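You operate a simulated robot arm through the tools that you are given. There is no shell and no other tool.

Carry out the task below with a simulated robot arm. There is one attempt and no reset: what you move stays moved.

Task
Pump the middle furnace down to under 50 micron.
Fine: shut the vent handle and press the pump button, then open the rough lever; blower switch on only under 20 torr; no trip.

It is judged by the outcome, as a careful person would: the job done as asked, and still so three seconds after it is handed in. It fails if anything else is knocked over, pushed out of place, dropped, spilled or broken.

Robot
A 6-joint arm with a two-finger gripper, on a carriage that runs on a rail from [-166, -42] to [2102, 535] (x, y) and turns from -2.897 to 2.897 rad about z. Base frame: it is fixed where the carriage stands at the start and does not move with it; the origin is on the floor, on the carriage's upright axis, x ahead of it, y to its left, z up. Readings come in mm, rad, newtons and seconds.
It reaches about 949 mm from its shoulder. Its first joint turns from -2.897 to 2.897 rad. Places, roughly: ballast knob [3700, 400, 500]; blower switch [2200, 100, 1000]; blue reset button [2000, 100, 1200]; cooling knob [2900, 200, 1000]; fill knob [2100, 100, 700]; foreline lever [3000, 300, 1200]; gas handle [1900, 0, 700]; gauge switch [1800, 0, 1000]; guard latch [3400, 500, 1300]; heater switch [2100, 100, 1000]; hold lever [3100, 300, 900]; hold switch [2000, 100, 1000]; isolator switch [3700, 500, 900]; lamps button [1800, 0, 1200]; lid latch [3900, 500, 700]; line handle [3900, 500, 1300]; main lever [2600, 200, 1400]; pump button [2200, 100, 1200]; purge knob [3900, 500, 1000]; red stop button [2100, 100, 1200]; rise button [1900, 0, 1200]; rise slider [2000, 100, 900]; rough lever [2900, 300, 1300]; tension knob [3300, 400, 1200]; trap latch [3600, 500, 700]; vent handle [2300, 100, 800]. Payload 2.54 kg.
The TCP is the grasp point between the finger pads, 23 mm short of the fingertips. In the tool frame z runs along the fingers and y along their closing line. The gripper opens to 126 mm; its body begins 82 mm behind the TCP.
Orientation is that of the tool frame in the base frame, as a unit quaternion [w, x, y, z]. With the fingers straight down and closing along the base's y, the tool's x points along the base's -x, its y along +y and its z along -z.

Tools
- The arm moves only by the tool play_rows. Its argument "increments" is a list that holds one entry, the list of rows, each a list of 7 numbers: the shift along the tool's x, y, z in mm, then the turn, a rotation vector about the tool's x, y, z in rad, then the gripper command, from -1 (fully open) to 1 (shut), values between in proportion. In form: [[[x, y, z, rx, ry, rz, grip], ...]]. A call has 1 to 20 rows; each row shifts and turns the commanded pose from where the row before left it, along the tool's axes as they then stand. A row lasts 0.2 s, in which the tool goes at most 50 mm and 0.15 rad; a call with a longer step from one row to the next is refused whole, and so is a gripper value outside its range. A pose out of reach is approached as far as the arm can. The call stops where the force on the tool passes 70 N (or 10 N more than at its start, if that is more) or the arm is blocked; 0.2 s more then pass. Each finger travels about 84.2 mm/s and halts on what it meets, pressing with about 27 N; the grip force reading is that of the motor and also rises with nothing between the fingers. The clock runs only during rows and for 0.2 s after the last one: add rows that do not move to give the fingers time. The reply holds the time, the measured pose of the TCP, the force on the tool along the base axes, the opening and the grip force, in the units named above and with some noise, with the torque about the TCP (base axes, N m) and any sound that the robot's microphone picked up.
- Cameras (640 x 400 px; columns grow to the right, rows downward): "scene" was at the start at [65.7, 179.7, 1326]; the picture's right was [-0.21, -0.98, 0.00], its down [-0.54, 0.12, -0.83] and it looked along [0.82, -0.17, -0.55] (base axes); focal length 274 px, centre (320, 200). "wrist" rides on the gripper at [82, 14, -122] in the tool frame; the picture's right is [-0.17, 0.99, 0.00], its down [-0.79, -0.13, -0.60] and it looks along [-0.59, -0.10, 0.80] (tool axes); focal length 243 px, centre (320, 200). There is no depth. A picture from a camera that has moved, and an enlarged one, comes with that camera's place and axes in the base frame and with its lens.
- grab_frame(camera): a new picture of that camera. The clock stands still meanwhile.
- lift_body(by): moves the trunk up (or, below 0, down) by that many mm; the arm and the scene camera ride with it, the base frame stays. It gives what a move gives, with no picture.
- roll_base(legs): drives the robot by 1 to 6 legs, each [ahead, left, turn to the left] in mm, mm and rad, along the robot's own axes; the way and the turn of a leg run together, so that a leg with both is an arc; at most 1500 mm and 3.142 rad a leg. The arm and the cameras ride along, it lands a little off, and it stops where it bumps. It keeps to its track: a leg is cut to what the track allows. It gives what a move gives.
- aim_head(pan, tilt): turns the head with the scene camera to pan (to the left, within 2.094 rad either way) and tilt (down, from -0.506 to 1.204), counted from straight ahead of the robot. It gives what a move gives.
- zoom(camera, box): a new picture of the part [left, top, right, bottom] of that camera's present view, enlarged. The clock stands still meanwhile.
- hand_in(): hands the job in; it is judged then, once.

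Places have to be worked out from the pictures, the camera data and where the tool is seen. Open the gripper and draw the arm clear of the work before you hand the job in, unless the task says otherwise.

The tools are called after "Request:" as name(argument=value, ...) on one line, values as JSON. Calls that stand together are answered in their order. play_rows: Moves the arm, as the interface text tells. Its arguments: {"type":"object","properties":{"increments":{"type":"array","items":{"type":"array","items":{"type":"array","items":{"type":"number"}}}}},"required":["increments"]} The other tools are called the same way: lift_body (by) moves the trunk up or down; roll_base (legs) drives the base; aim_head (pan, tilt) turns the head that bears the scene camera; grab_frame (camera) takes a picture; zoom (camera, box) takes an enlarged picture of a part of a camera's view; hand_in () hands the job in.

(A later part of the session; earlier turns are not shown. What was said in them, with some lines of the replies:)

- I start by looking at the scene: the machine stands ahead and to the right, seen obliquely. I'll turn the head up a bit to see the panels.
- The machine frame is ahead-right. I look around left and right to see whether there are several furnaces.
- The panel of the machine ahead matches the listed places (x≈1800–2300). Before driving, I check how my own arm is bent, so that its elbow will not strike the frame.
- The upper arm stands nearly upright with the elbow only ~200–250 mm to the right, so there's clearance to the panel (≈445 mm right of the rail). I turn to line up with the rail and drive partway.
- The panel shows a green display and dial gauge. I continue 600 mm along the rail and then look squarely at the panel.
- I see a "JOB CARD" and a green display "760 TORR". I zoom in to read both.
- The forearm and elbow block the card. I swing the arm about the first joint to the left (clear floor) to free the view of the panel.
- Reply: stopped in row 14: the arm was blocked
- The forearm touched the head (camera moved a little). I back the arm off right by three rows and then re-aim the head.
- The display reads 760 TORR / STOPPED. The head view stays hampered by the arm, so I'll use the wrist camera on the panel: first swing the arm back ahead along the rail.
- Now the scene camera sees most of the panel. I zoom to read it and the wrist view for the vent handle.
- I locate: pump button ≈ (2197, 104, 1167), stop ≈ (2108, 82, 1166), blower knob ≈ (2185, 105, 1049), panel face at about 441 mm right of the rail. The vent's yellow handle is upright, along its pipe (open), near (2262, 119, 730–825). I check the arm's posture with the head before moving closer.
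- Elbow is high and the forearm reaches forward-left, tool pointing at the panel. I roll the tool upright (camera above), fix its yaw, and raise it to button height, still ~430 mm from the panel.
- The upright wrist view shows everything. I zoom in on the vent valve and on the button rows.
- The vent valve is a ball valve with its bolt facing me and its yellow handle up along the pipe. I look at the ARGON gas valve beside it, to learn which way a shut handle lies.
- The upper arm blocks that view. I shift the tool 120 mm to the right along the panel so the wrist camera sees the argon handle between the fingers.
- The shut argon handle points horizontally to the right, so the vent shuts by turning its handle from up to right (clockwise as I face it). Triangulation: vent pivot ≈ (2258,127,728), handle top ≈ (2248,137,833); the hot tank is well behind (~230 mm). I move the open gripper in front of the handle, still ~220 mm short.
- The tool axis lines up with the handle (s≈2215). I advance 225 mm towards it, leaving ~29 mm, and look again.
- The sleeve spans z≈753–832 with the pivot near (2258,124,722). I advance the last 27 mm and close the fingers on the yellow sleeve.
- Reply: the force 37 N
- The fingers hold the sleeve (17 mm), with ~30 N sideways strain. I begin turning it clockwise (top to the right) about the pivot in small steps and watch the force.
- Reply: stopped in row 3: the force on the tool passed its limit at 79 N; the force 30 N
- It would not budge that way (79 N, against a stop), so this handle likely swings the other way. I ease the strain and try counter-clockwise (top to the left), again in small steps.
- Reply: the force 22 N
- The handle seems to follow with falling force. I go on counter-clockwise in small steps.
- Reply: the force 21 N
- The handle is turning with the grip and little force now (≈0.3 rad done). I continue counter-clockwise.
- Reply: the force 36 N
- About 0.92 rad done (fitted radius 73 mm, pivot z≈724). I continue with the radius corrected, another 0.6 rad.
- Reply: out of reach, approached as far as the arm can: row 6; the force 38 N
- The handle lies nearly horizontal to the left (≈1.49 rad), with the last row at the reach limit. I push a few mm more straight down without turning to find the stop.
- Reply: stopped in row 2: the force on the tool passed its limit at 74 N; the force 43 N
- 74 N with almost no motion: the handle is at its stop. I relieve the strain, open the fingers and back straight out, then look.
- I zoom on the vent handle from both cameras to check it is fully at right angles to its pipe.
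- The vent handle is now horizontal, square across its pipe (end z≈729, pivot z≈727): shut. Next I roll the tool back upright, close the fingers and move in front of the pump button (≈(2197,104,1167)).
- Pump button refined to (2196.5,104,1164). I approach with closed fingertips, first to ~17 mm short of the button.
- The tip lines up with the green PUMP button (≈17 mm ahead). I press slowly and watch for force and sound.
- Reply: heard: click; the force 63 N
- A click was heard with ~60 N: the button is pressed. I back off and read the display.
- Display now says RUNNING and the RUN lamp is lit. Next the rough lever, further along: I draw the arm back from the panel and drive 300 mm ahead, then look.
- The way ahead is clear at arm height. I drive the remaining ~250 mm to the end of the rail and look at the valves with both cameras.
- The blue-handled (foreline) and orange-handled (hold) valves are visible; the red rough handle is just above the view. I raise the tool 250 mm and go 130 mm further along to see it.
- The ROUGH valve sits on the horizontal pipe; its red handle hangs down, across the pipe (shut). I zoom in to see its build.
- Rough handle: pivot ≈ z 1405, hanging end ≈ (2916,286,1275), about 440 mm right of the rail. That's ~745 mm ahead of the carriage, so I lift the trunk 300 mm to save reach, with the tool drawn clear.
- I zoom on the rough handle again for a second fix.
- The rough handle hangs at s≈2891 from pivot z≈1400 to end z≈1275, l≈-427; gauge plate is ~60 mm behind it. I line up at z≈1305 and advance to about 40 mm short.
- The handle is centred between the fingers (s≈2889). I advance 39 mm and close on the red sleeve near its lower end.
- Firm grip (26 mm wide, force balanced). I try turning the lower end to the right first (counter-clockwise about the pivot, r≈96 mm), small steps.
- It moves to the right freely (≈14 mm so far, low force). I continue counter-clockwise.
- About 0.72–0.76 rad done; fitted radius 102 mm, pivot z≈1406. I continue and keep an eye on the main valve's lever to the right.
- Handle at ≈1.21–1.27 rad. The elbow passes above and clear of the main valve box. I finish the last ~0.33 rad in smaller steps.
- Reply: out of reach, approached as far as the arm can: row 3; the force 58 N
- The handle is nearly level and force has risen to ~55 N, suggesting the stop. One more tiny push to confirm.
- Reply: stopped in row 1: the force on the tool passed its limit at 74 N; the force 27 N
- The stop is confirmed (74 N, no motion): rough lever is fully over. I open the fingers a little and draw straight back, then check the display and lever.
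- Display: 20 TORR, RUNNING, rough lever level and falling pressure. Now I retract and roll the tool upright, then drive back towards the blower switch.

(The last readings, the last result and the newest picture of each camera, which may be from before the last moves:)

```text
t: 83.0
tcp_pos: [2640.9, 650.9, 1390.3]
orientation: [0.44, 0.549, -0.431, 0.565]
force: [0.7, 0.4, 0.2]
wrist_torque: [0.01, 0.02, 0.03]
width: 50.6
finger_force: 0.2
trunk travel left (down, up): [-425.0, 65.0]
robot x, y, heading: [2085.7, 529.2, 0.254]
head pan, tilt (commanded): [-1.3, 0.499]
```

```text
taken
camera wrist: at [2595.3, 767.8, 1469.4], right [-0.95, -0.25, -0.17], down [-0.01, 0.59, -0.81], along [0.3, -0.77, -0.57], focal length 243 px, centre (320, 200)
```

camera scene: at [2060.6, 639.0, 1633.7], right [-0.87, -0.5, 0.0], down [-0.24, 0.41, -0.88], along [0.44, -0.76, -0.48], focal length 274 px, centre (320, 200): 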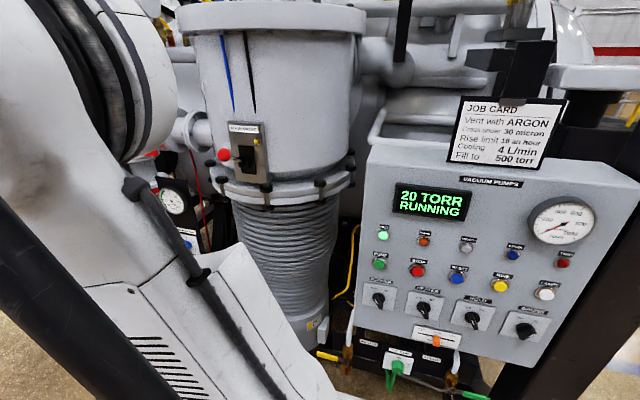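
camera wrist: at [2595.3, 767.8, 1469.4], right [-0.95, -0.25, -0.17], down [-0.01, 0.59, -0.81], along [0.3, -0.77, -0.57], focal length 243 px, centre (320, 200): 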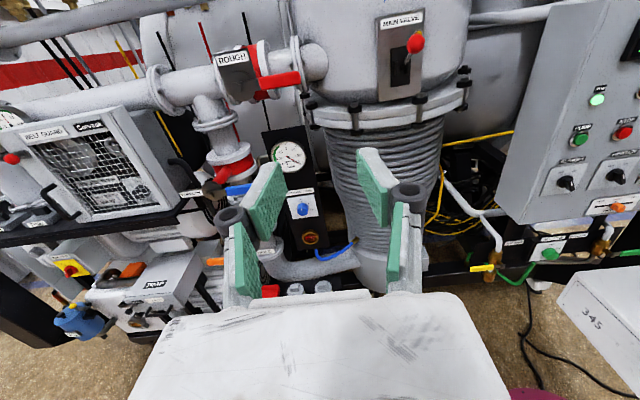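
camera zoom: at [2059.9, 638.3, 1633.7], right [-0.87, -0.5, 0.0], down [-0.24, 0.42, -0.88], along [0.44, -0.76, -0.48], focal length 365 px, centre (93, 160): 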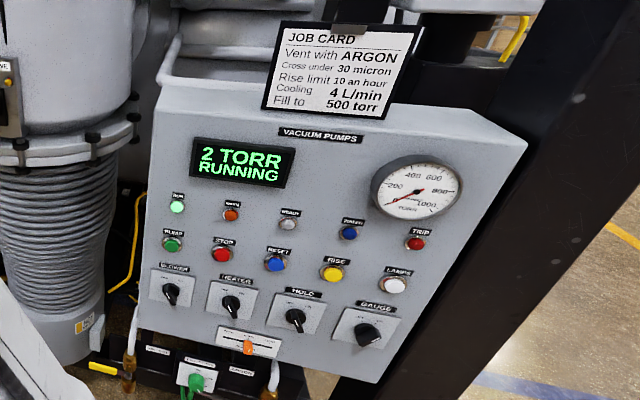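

Pressure now 2 TORR, well under 20, and the rough handle lies along its pipe. I drive back ~520 mm along the rail to reach the blower switch.

Request:
roll_base(legs=[[-520, 0, 0]])

Request:
aim_head(pan=-0.8, tilt=0.6)

Request:
grab_frame(camera="scene")

Request:
grab_frame(camera="wrist")

```text
t: 86.0
tcp_pos: [2138.8, 524.7, 1390.7]
orientation: [0.439, 0.551, -0.429, 0.566]
force: [0.6, -0.2, -0.7]
wrist_torque: [0.0, 0.04, 0.01]
width: 50.6
finger_force: 0.1
trunk travel left (down, up): [-425.0, 65.0]
robot x, y, heading: [1582.8, 403.4, 0.251]
head pan, tilt (commanded): [-1.3, 0.499]
```

```text
t: 86.9
tcp_pos: [2138.9, 525.2, 1392.4]
orientation: [0.439, 0.551, -0.429, 0.566]
force: [0.1, -0.6, -0.4]
wrist_torque: [-0.01, -0.01, -0.03]
width: 50.4
finger_force: 0.1
trunk travel left (down, up): [-425.0, 65.0]
robot x, y, heading: [1580.5, 400.6, 0.254]
head pan, tilt (commanded): [-0.799, 0.6]
```

```text
taken
camera scene: at [1587.8, 543.7, 1624.6], right [-0.52, -0.85, 0.0], down [-0.48, 0.29, -0.83], along [0.7, -0.43, -0.56], focal length 274 px, centre (320, 200)
```

scene: 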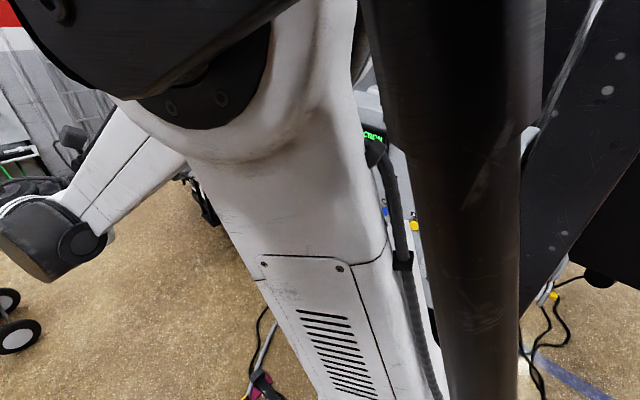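

```text
taken
camera wrist: at [2093.5, 641.2, 1469.1], right [-0.95, -0.25, -0.17], down [-0.01, 0.59, -0.81], along [0.3, -0.77, -0.57], focal length 243 px, centre (320, 200)
```

wrist: 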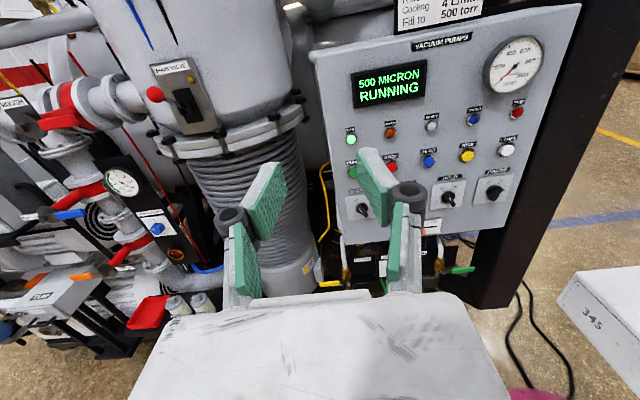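

500 MICRON and RUNNING. Blower knob triangulates to (2184,115,1049). I lower the open tool in front of it, stopping ~200 mm short for a close look.

Request:
play_rows(increments=[[[-43, 7.2, 0, 0, -0.025, 0, 0.2], [-43, 7.2, 0, 0, 0, 0, 0.2], [-43, 7.2, 0, 0, 0, 0, 0.2], [-43, 7.2, 0, 0, 0, 0, 0.2], [-43, 7.2, 0, 0, 0, 0, 0.2], [-43, 7.2, 0, 0, 0, 0, 0.2], [-43, 7.2, 0, 0, 0, 0, 0.2], [-41, 7.2, 0, 0, 0, 0, 0.2], [0, 0, 45, 0, 0, 0, 0.2], [0, 0, 45, 0, 0, 0, 0.2], [0, 0, 45, 0, 0, 0, 0.2], [0, 0, 45, 0, 0, 0, 0.2], [0, 0, 20, 0, 0, 0, 0.2], [0, 0, 0, 0, 0, 0, 0.2]]])

Request:
grab_frame(camera="wrist")

Request:
zoom(camera="wrist", box=[260, 60, 420, 180])

Request:
grab_frame(camera="scene")

```text
t: 89.9
tcp_pos: [2180.9, 345.0, 1089.4]
orientation: [0.433, 0.558, -0.435, 0.559]
force: [0.3, 0.2, -0.5]
wrist_torque: [0.03, 0.01, 0.0]
width: 50.5
finger_force: 0.0
out of reach, approached as far as the arm can: row 8, 9, 10, 11, 12
trunk travel left (down, up): [-425.0, 65.0]
robot x, y, heading: [1579.8, 400.3, 0.25]
head pan, tilt (commanded): [-0.799, 0.6]
```

```text
taken
camera wrist: at [2137.3, 460.1, 1170.9], right [-0.96, -0.24, -0.17], down [-0.02, 0.61, -0.79], along [0.29, -0.75, -0.59], focal length 243 px, centre (320, 200)
```

wrist: 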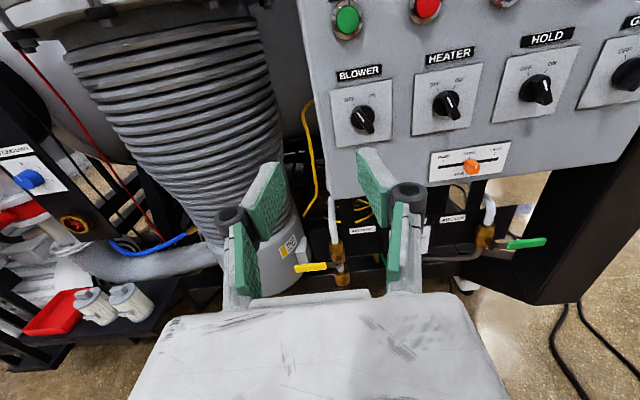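

```text
3.33 times, centred on (340, 120) of wrist
camera zoom: at [2137.3, 460.1, 1170.9], right [-0.96, -0.24, -0.17], down [-0.02, 0.61, -0.79], along [0.29, -0.75, -0.59], focal length 809 px, centre (253, 467)
```

zoom: 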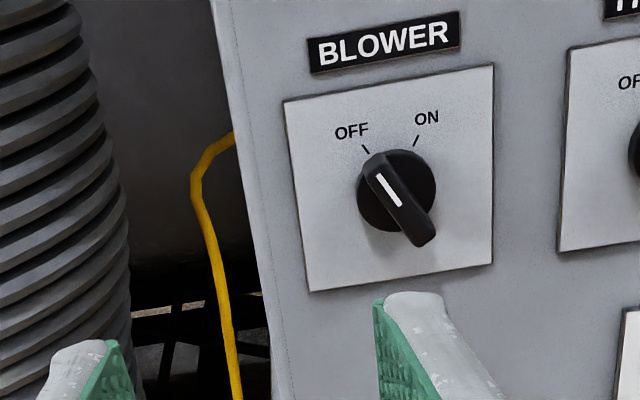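

```text
taken
camera scene: at [1587.9, 543.8, 1624.5], right [-0.52, -0.85, 0.0], down [-0.48, 0.29, -0.83], along [0.7, -0.43, -0.56], focal length 274 px, centre (320, 200)
```

scene: 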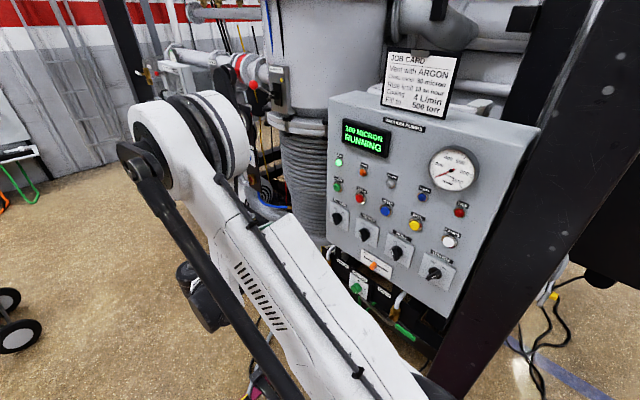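

The knob is clearly OFF (white mark at OFF; ON is clockwise). The lowered pose hit an arm limit with the trunk raised, so I lower the trunk 220 mm, with fingertips still ~200 mm off the panel.

Request:
lift_body(by=-220)

Request:
zoom(camera="scene", box=[300, 40, 520, 320])

```text
t: 92.3
tcp_pos: [2181.0, 346.3, 870.8]
orientation: [0.434, 0.557, -0.435, 0.559]
force: [-0.4, -0.5, 0.7]
wrist_torque: [-0.01, -0.03, -0.04]
width: 50.4
finger_force: 0.1
trunk travel left (down, up): [-205.0, 285.0]
robot x, y, heading: [1582.1, 403.0, 0.249]
head pan, tilt (commanded): [-0.799, 0.6]
```

```text
1.43 times, centred on (410, 180) of scene
camera zoom: at [1587.9, 543.8, 1404.7], right [-0.52, -0.85, 0.0], down [-0.48, 0.29, -0.83], along [0.7, -0.43, -0.56], focal length 391 px, centre (191, 229)
```

zoom: 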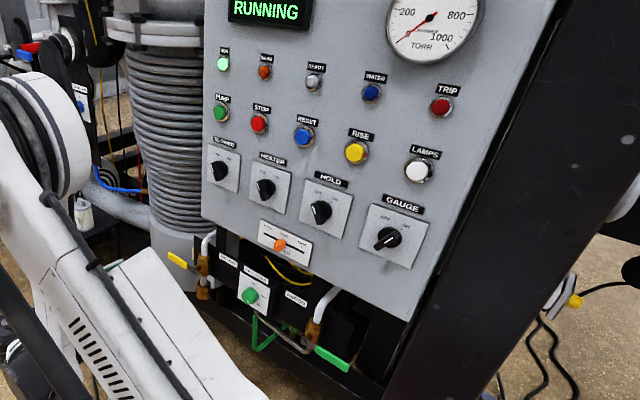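

Trunk lowered; display still RUNNING. I move the tool up in front of the knob (s≈2142, z≈1047) and roll it 0.58 rad counter-clockwise so the fingers straddle the pointer bar.

Request:
play_rows(increments=[[[44, 14.2, 0, 0, 0, 0, 0.2], [44, 14.2, 0, 0, 0, 0, 0.2], [44, 14.2, 0, 0, 0, 0, 0.2], [44, 14.2, 0, 0, 0, 0, 0.2], [0, 0, 30, 0, 0, -0.145, 0.2], [0, 0, 30, 0, 0, -0.145, 0.2], [0, 0, 30, 0, 0, -0.145, 0.2], [0, 0, 30, 0, 0, -0.145, 0.2], [0, 0, 0, 0, 0, 0, 0.2]]])

Request:
grab_frame(camera="wrist")

Request:
aim_head(pan=-0.8, tilt=0.3)

Request:
grab_frame(camera="scene")

```text
t: 94.3
tcp_pos: [2156.3, 214.1, 1044.4]
orientation: [0.576, 0.658, -0.257, 0.41]
force: [0.9, 0.0, 0.1]
wrist_torque: [0.0, -0.01, 0.01]
width: 50.5
finger_force: 0.1
trunk travel left (down, up): [-205.0, 285.0]
robot x, y, heading: [1584.4, 400.0, 0.252]
head pan, tilt (commanded): [-0.799, 0.6]
```

```text
taken
camera wrist: at [2157.4, 340.2, 1119.5], right [-0.89, -0.22, 0.4], down [-0.46, 0.5, -0.73], along [-0.04, -0.84, -0.55], focal length 243 px, centre (320, 200)
```

wrist: 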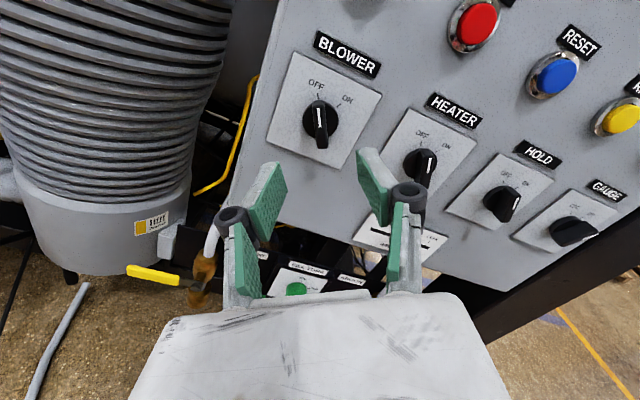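

```text
t: 95.1
tcp_pos: [2156.0, 215.4, 1043.9]
orientation: [0.575, 0.658, -0.258, 0.411]
force: [0.7, -0.2, 0.6]
wrist_torque: [0.03, 0.04, 0.01]
width: 50.3
finger_force: 0.0
trunk travel left (down, up): [-205.0, 285.0]
robot x, y, heading: [1581.0, 404.1, 0.246]
head pan, tilt (commanded): [-0.799, 0.3]
```

```text
taken
camera scene: at [1592.1, 541.2, 1432.0], right [-0.52, -0.85, 0.0], down [-0.25, 0.15, -0.96], along [0.82, -0.5, -0.3], focal length 274 px, centre (320, 200)
```

scene: 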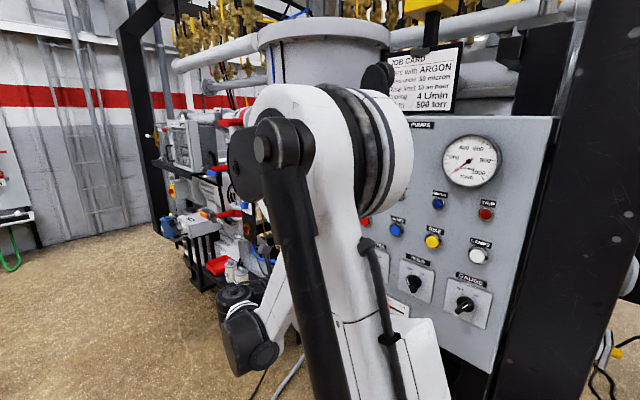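

The bar appears aligned with the tool's vertical and centred. I advance 88 mm so the fingertips flank the knob, then look.

Request:
play_rows(increments=[[[1, 0, 40, 0, 0, 0, 0.2], [0, 0, 40, 0, 0, 0, 0.2], [0, 0, 8, 0, 0, 0, 0.2], [0, 0, 0, 0, 0, 0, 0.2]]])

Request:
grab_frame(camera="wrist")

Request:
zoom(camera="wrist", box=[230, 90, 410, 210])

```text
t: 96.1
tcp_pos: [2178.2, 128.2, 1044.6]
orientation: [0.575, 0.659, -0.257, 0.411]
force: [0.0, 0.1, 0.2]
wrist_torque: [0.03, 0.01, 0.01]
width: 50.1
finger_force: 0.1
trunk travel left (down, up): [-205.0, 285.0]
robot x, y, heading: [1581.0, 401.9, 0.25]
head pan, tilt (commanded): [-0.799, 0.3]
```

```text
taken
camera wrist: at [2178.9, 255.5, 1121.6], right [-0.89, -0.22, 0.4], down [-0.46, 0.5, -0.73], along [-0.04, -0.84, -0.55], focal length 243 px, centre (320, 200)
```

wrist: 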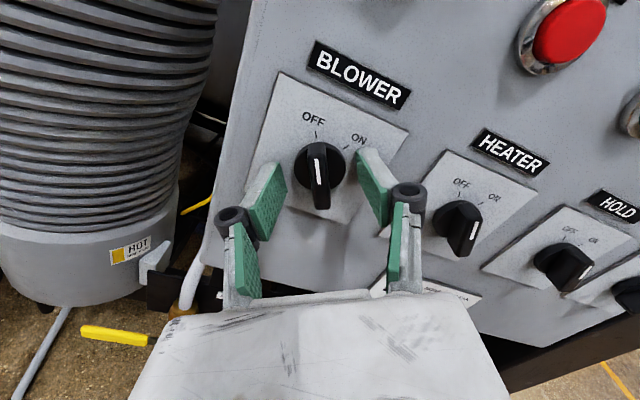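

```text
3.33 times, centred on (320, 150) of wrist
camera zoom: at [2178.9, 255.5, 1121.6], right [-0.89, -0.22, 0.4], down [-0.46, 0.5, -0.73], along [-0.04, -0.84, -0.55], focal length 809 px, centre (320, 367)
```

zoom: 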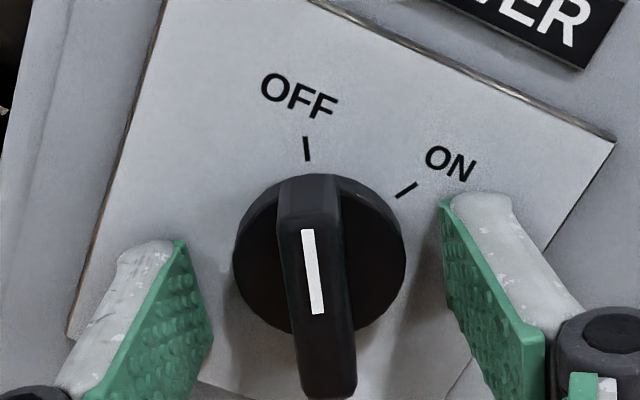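

The fingertips flank the pointer bar; the bar is within ~3° of the tool's axis. I advance 2 mm and close on the bar.

Request:
play_rows(increments=[[[0, 0, 2, 0, 0, 0, 0.2], [0, 0, 0, 0, 0, 0, 0.5], [0, 0, 0, 0, 0, 0, 0.8], [0, 0, 0, 0, 0, 0, 1], [0, 0, 0, 0, 0, 0, 1], [0, 0, 0, 0, 0, 0, 1]]])

Request:
zoom(camera="wrist", box=[230, 90, 410, 210])

```text
t: 97.5
tcp_pos: [2177.4, 128.5, 1046.9]
orientation: [0.576, 0.658, -0.258, 0.411]
force: [-5.7, 2.0, 3.9]
wrist_torque: [-0.17, -0.08, -0.07]
width: 34.6
finger_force: 45.5
trunk travel left (down, up): [-205.0, 285.0]
robot x, y, heading: [1583.1, 402.2, 0.254]
head pan, tilt (commanded): [-0.799, 0.3]
```

```text
3.33 times, centred on (320, 150) of wrist
camera zoom: at [2178.6, 254.6, 1121.8], right [-0.89, -0.22, 0.4], down [-0.46, 0.5, -0.74], along [-0.04, -0.84, -0.55], focal length 809 px, centre (320, 367)
```

zoom: 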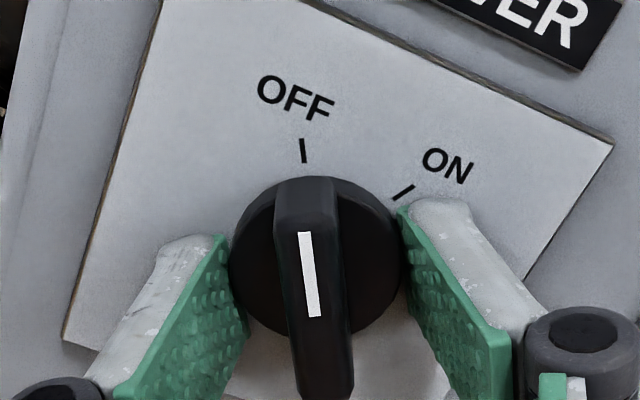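

The fingers hold the knob's round skirt (34.6 mm) rather than the bar. Twisting may still work by friction: I try 0.3 rad clockwise and check.

Request:
play_rows(increments=[[[0, 0, 0, 0, 0, 0.1, 1], [0, 0, 0, 0, 0, 0.1, 1], [0, 0, 0, 0, 0, 0.1, 1]]])

Request:
zoom(camera="wrist", box=[230, 90, 410, 210])

```text
t: 98.3
tcp_pos: [2178.3, 129.3, 1045.9]
orientation: [0.506, 0.613, -0.353, 0.493]
force: [-4.8, 6.4, -13.7]
wrist_torque: [0.0, 0.04, -0.02]
width: 34.3
finger_force: 45.3
trunk travel left (down, up): [-205.0, 285.0]
robot x, y, heading: [1583.4, 406.4, 0.251]
head pan, tilt (commanded): [-0.799, 0.3]
```

```text
3.33 times, centred on (320, 150) of wrist
camera zoom: at [2156.2, 248.8, 1128.0], right [-0.96, -0.24, 0.11], down [-0.23, 0.56, -0.8], along [0.13, -0.79, -0.6], focal length 809 px, centre (320, 367)
```

zoom: 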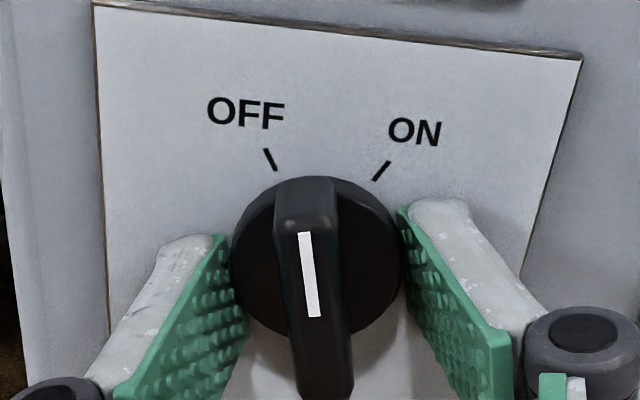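

The knob turns with the grip. I continue clockwise to ON.

Request:
play_rows(increments=[[[0, 0, 0, 0, 0, 0.1, 1], [0, 0, 0, 0, 0, 0.1, 1], [0, 0, 0, 0, 0, 0.1, 1], [0, 0, 0, 0, 0, 0.1, 1], [0, 0, 0, 0, 0, 0.1, 1], [0, 0, 0, 0, 0, 0.1, 1], [0, 0, 0, 0, 0, 0.1, 1], [0, 0, 0, 0, 0, 0.1, 1]]])

Request:
zoom(camera="wrist", box=[230, 90, 410, 210])

```text
t: 100.1
tcp_pos: [2181.2, 130.9, 1047.6]
orientation: [0.276, 0.427, -0.563, 0.652]
force: [34.6, 5.3, 8.4]
wrist_torque: [-0.42, 0.5, 0.62]
width: 34.7
finger_force: 45.7
trunk travel left (down, up): [-205.0, 285.0]
robot x, y, heading: [1583.9, 403.3, 0.256]
head pan, tilt (commanded): [-0.799, 0.3]
```

```text
3.33 times, centred on (320, 150) of wrist
camera zoom: at [2098.6, 234.4, 1110.2], right [-0.75, -0.19, -0.63], down [0.35, 0.7, -0.62], along [0.57, -0.68, -0.46], focal length 809 px, centre (320, 367)
```

zoom: 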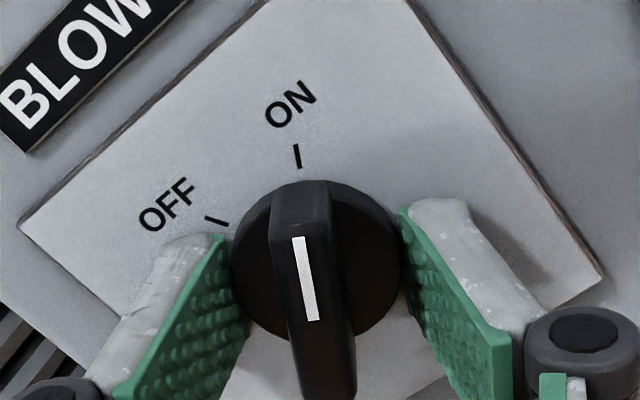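

The pointer is now at ON. I open the fingers and draw straight back, then read the display.

Request:
play_rows(increments=[[[0, 0, 0, 0, 0, 0, 0.2], [0, 0, 0, 0, 0, 0, 0.2], [0, 0, 0, 0, 0, 0, 0.2], [0, 0, -15, 0, 0, 0, 0.2], [0, 0, -40, 0, 0, 0, 0.2], [0, 0, -45, 0, 0, 0, 0.2], [0, 0, -45, 0, 0, 0, 0.2], [0, 0, -45, 0, 0, 0, 0.2], [0, 0, -45, 0, 0, 0, 0.2]]])

Request:
grab_frame(camera="wrist")

Request:
grab_frame(camera="scene")

```text
t: 102.1
tcp_pos: [2118.7, 356.3, 1043.9]
orientation: [0.276, 0.426, -0.564, 0.651]
force: [-0.4, -0.2, 0.7]
wrist_torque: [0.01, 0.02, 0.0]
width: 50.6
finger_force: 0.0
trunk travel left (down, up): [-205.0, 285.0]
robot x, y, heading: [1588.5, 403.3, 0.253]
head pan, tilt (commanded): [-0.799, 0.3]
```

```text
taken
camera wrist: at [2036.9, 461.2, 1108.0], right [-0.75, -0.19, -0.64], down [0.35, 0.7, -0.62], along [0.56, -0.68, -0.46], focal length 243 px, centre (320, 200)
```

wrist: 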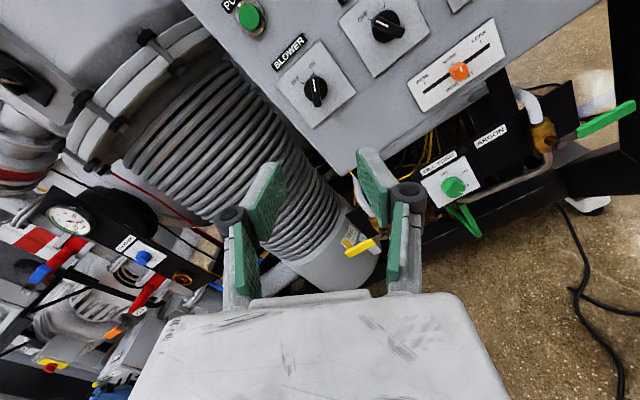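

```text
taken
camera scene: at [1592.3, 540.4, 1432.1], right [-0.52, -0.85, 0.0], down [-0.25, 0.15, -0.96], along [0.82, -0.5, -0.3], focal length 274 px, centre (320, 200)
```

scene: 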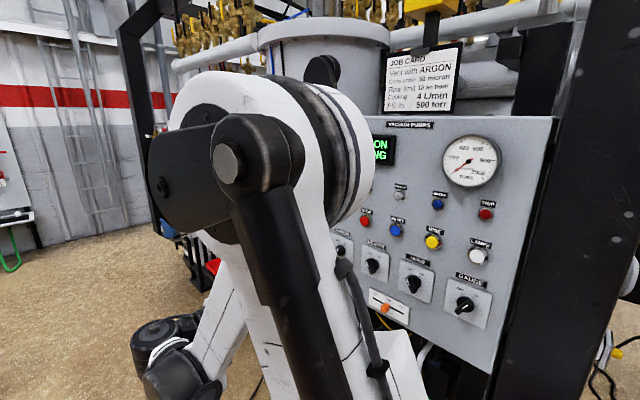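

The display is half hidden by the elbow. I draw the tool further back, roll it upright and raise it so the wrist camera can read the display.

Request:
play_rows(increments=[[[0, 0, -40, 0, 0, -0.14, -0.5], [0, 0, -40, 0, 0, -0.14, -1], [0, 0, -40, 0, 0, -0.14, -1], [0, 0, -40, 0, 0, -0.13, -1], [45, 0, 0, 0, 0, 0, -1], [45, 0, 0, 0, 0, 0, -1], [45, 0, 0, 0, 0, 0, -1], [45, 0, 0, 0, 0, 0, -1], [45, 0, 0, 0, 0, 0, -1]]])

Request:
grab_frame(camera="wrist")

Request:
grab_frame(camera="scene")

```text
t: 104.1
tcp_pos: [2084.3, 511.6, 1272.3]
orientation: [0.442, 0.564, -0.427, 0.552]
force: [0.5, 0.3, -0.2]
wrist_torque: [-0.04, -0.01, -0.06]
width: 125.8
finger_force: 0.0
trunk travel left (down, up): [-205.0, 285.0]
robot x, y, heading: [1581.9, 407.3, 0.247]
head pan, tilt (commanded): [-0.799, 0.3]
```

```text
taken
camera wrist: at [2043.1, 626.8, 1353.5], right [-0.96, -0.24, -0.14], down [-0.04, 0.61, -0.79], along [0.28, -0.76, -0.59], focal length 243 px, centre (320, 200)
```

wrist: 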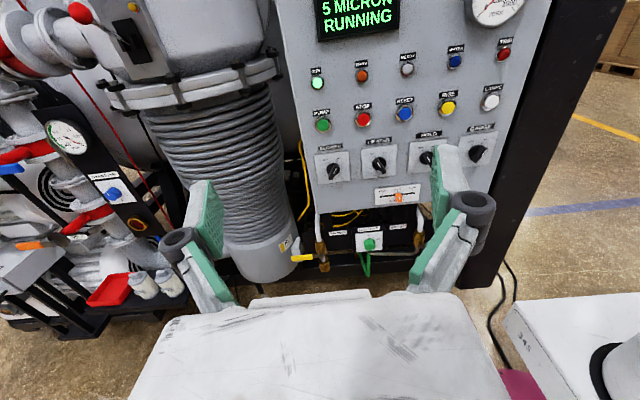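

```text
taken
camera scene: at [1592.2, 541.3, 1432.0], right [-0.52, -0.85, 0.0], down [-0.25, 0.15, -0.96], along [0.82, -0.5, -0.3], focal length 274 px, centre (320, 200)
```

scene: 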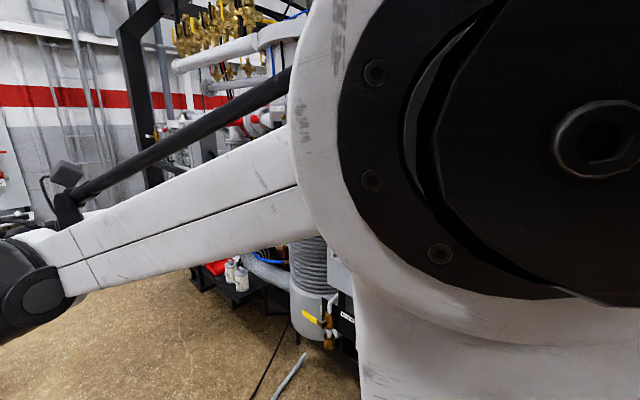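

The display seems to read "5 MICRON RUNNING". I zoom to make sure of the digits, the trip lamp, and the switches.

Request:
zoom(camera="wrist", box=[270, 0, 540, 180])

Request:
zoom(camera="wrist", box=[0, 0, 240, 180])

```text
2.22 times, centred on (405, 90) of wrist
camera zoom: at [2043.1, 626.8, 1353.5], right [-0.96, -0.24, -0.14], down [-0.04, 0.61, -0.79], along [0.28, -0.76, -0.59], focal length 539 px, centre (131, 444)
```

zoom: 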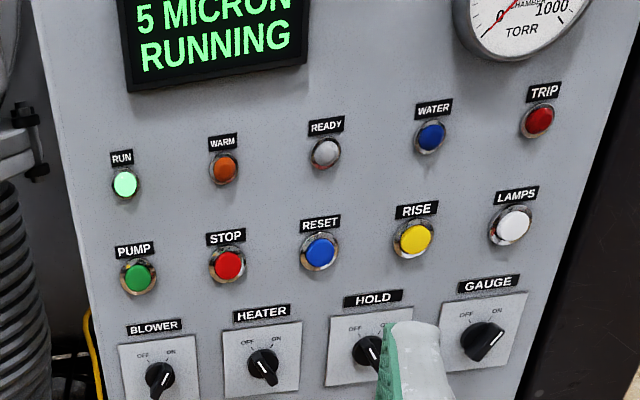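

```text
2.22 times, centred on (120, 90) of wrist
camera zoom: at [2043.1, 626.8, 1353.5], right [-0.96, -0.24, -0.14], down [-0.04, 0.61, -0.79], along [0.28, -0.76, -0.59], focal length 539 px, centre (764, 444)
```

zoom: 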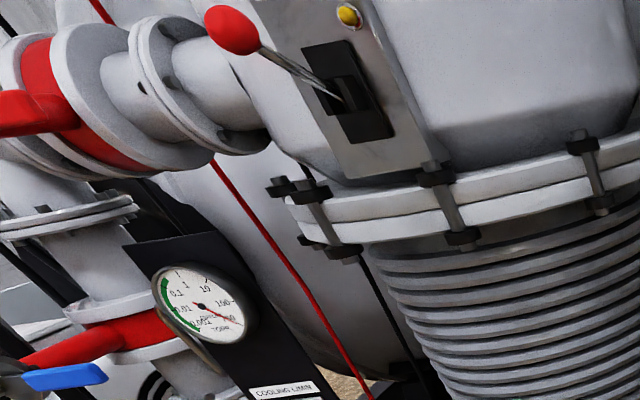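

5 MICRON, RUNNING, trip lamp unlit, blower ON, heater and hold OFF. I idle two seconds, retracting slightly with the gripper open, and check that it holds.

Request:
play_rows(increments=[[[45, 0, -20, 0, 0, 0, -1], [45, 0, 0, 0, 0, 0, -1], [0, 0, 0, 0, 0, 0, -1], [0, 0, 0, 0, 0, 0, -1], [0, 0, 0, 0, 0, 0, -1], [0, 0, 0, 0, 0, 0, -1], [0, 0, 0, 0, 0, 0, -1], [0, 0, 0, 0, 0, 0, -1], [0, 0, 0, 0, 0, 0, -1], [0, 0, 0, 0, 0, 0, -1], [0, 0, 0, 0, 0, 0, -1], [0, 0, 0, 0, 0, 0, -1]]])

Request:
grab_frame(camera="wrist")

Request:
zoom(camera="wrist", box=[280, 0, 560, 180])

```text
t: 106.7
tcp_pos: [2087.8, 525.4, 1363.2]
orientation: [0.441, 0.565, -0.426, 0.553]
force: [0.4, 0.7, -0.1]
wrist_torque: [0.01, 0.0, 0.01]
width: 125.9
finger_force: 0.0
out of reach, approached as far as the arm can: row 1
trunk travel left (down, up): [-205.0, 285.0]
robot x, y, heading: [1581.1, 403.8, 0.255]
head pan, tilt (commanded): [-0.799, 0.3]
```

```text
taken
camera wrist: at [2045.3, 641.0, 1444.4], right [-0.96, -0.25, -0.14], down [-0.04, 0.61, -0.79], along [0.28, -0.76, -0.59], focal length 243 px, centre (320, 200)
```

wrist: 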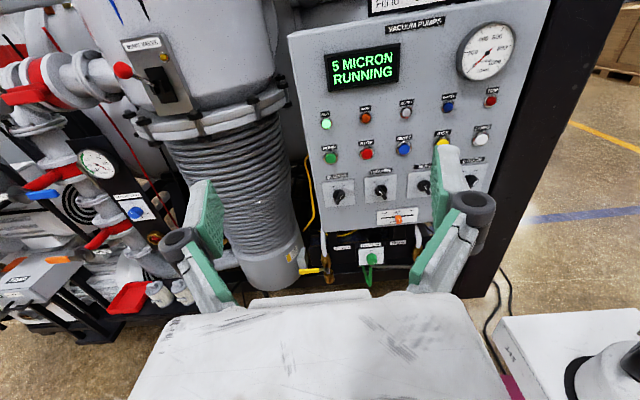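

```text
2.22 times, centred on (420, 90) of wrist
camera zoom: at [2045.3, 641.0, 1444.4], right [-0.96, -0.25, -0.14], down [-0.04, 0.61, -0.79], along [0.28, -0.76, -0.59], focal length 539 px, centre (98, 444)
```

zoom: 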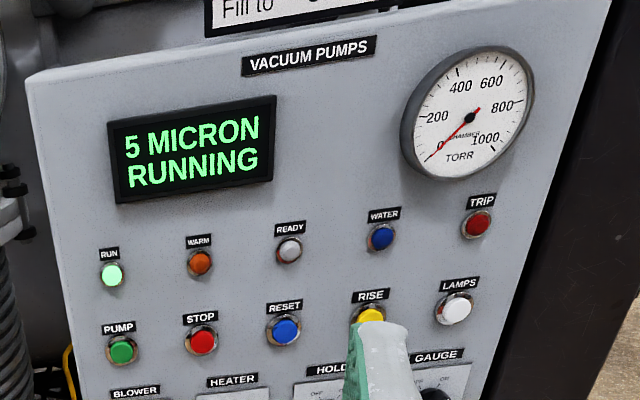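

The display holds at 5 MICRON / RUNNING. The chamber dial is at 0, there's no trip, the gripper is open and the arm is clear of the panel. I hand the job in.

Request:
hand_in()

```text
The job is handed in.
```

The middle furnace is pumped down. The display read 5 MICRON / RUNNING when I handed the job in, well under your 50 micron limit. It had held that reading for about two and a half seconds with the trip lamp off.

1. **Vent handle:** I shut it first. It swings left from its upright position, and I turned it until it hit its stop, square across the pipe. I first tried it to the right, and it stopped dead at 79 N without moving.
2. **Pump button:** I pressed it and heard a click. The display changed to RUNNING and the RUN lamp lit.
3. **Rough lever:** I turned it to its stop, along the pipe. The pressure fell from 760 torr to 2 torr within a few seconds.
4. **Blower switch:** I turned it ON only after the display had dropped to 500 micron, far below the 20 torr limit.

I didn't touch any other control on the furnace, and nothing was knocked over or moved out of place. Early on, my arm brushed my own camera head; I backed it off straight away. The arm finished clear of the panel with the gripper open.
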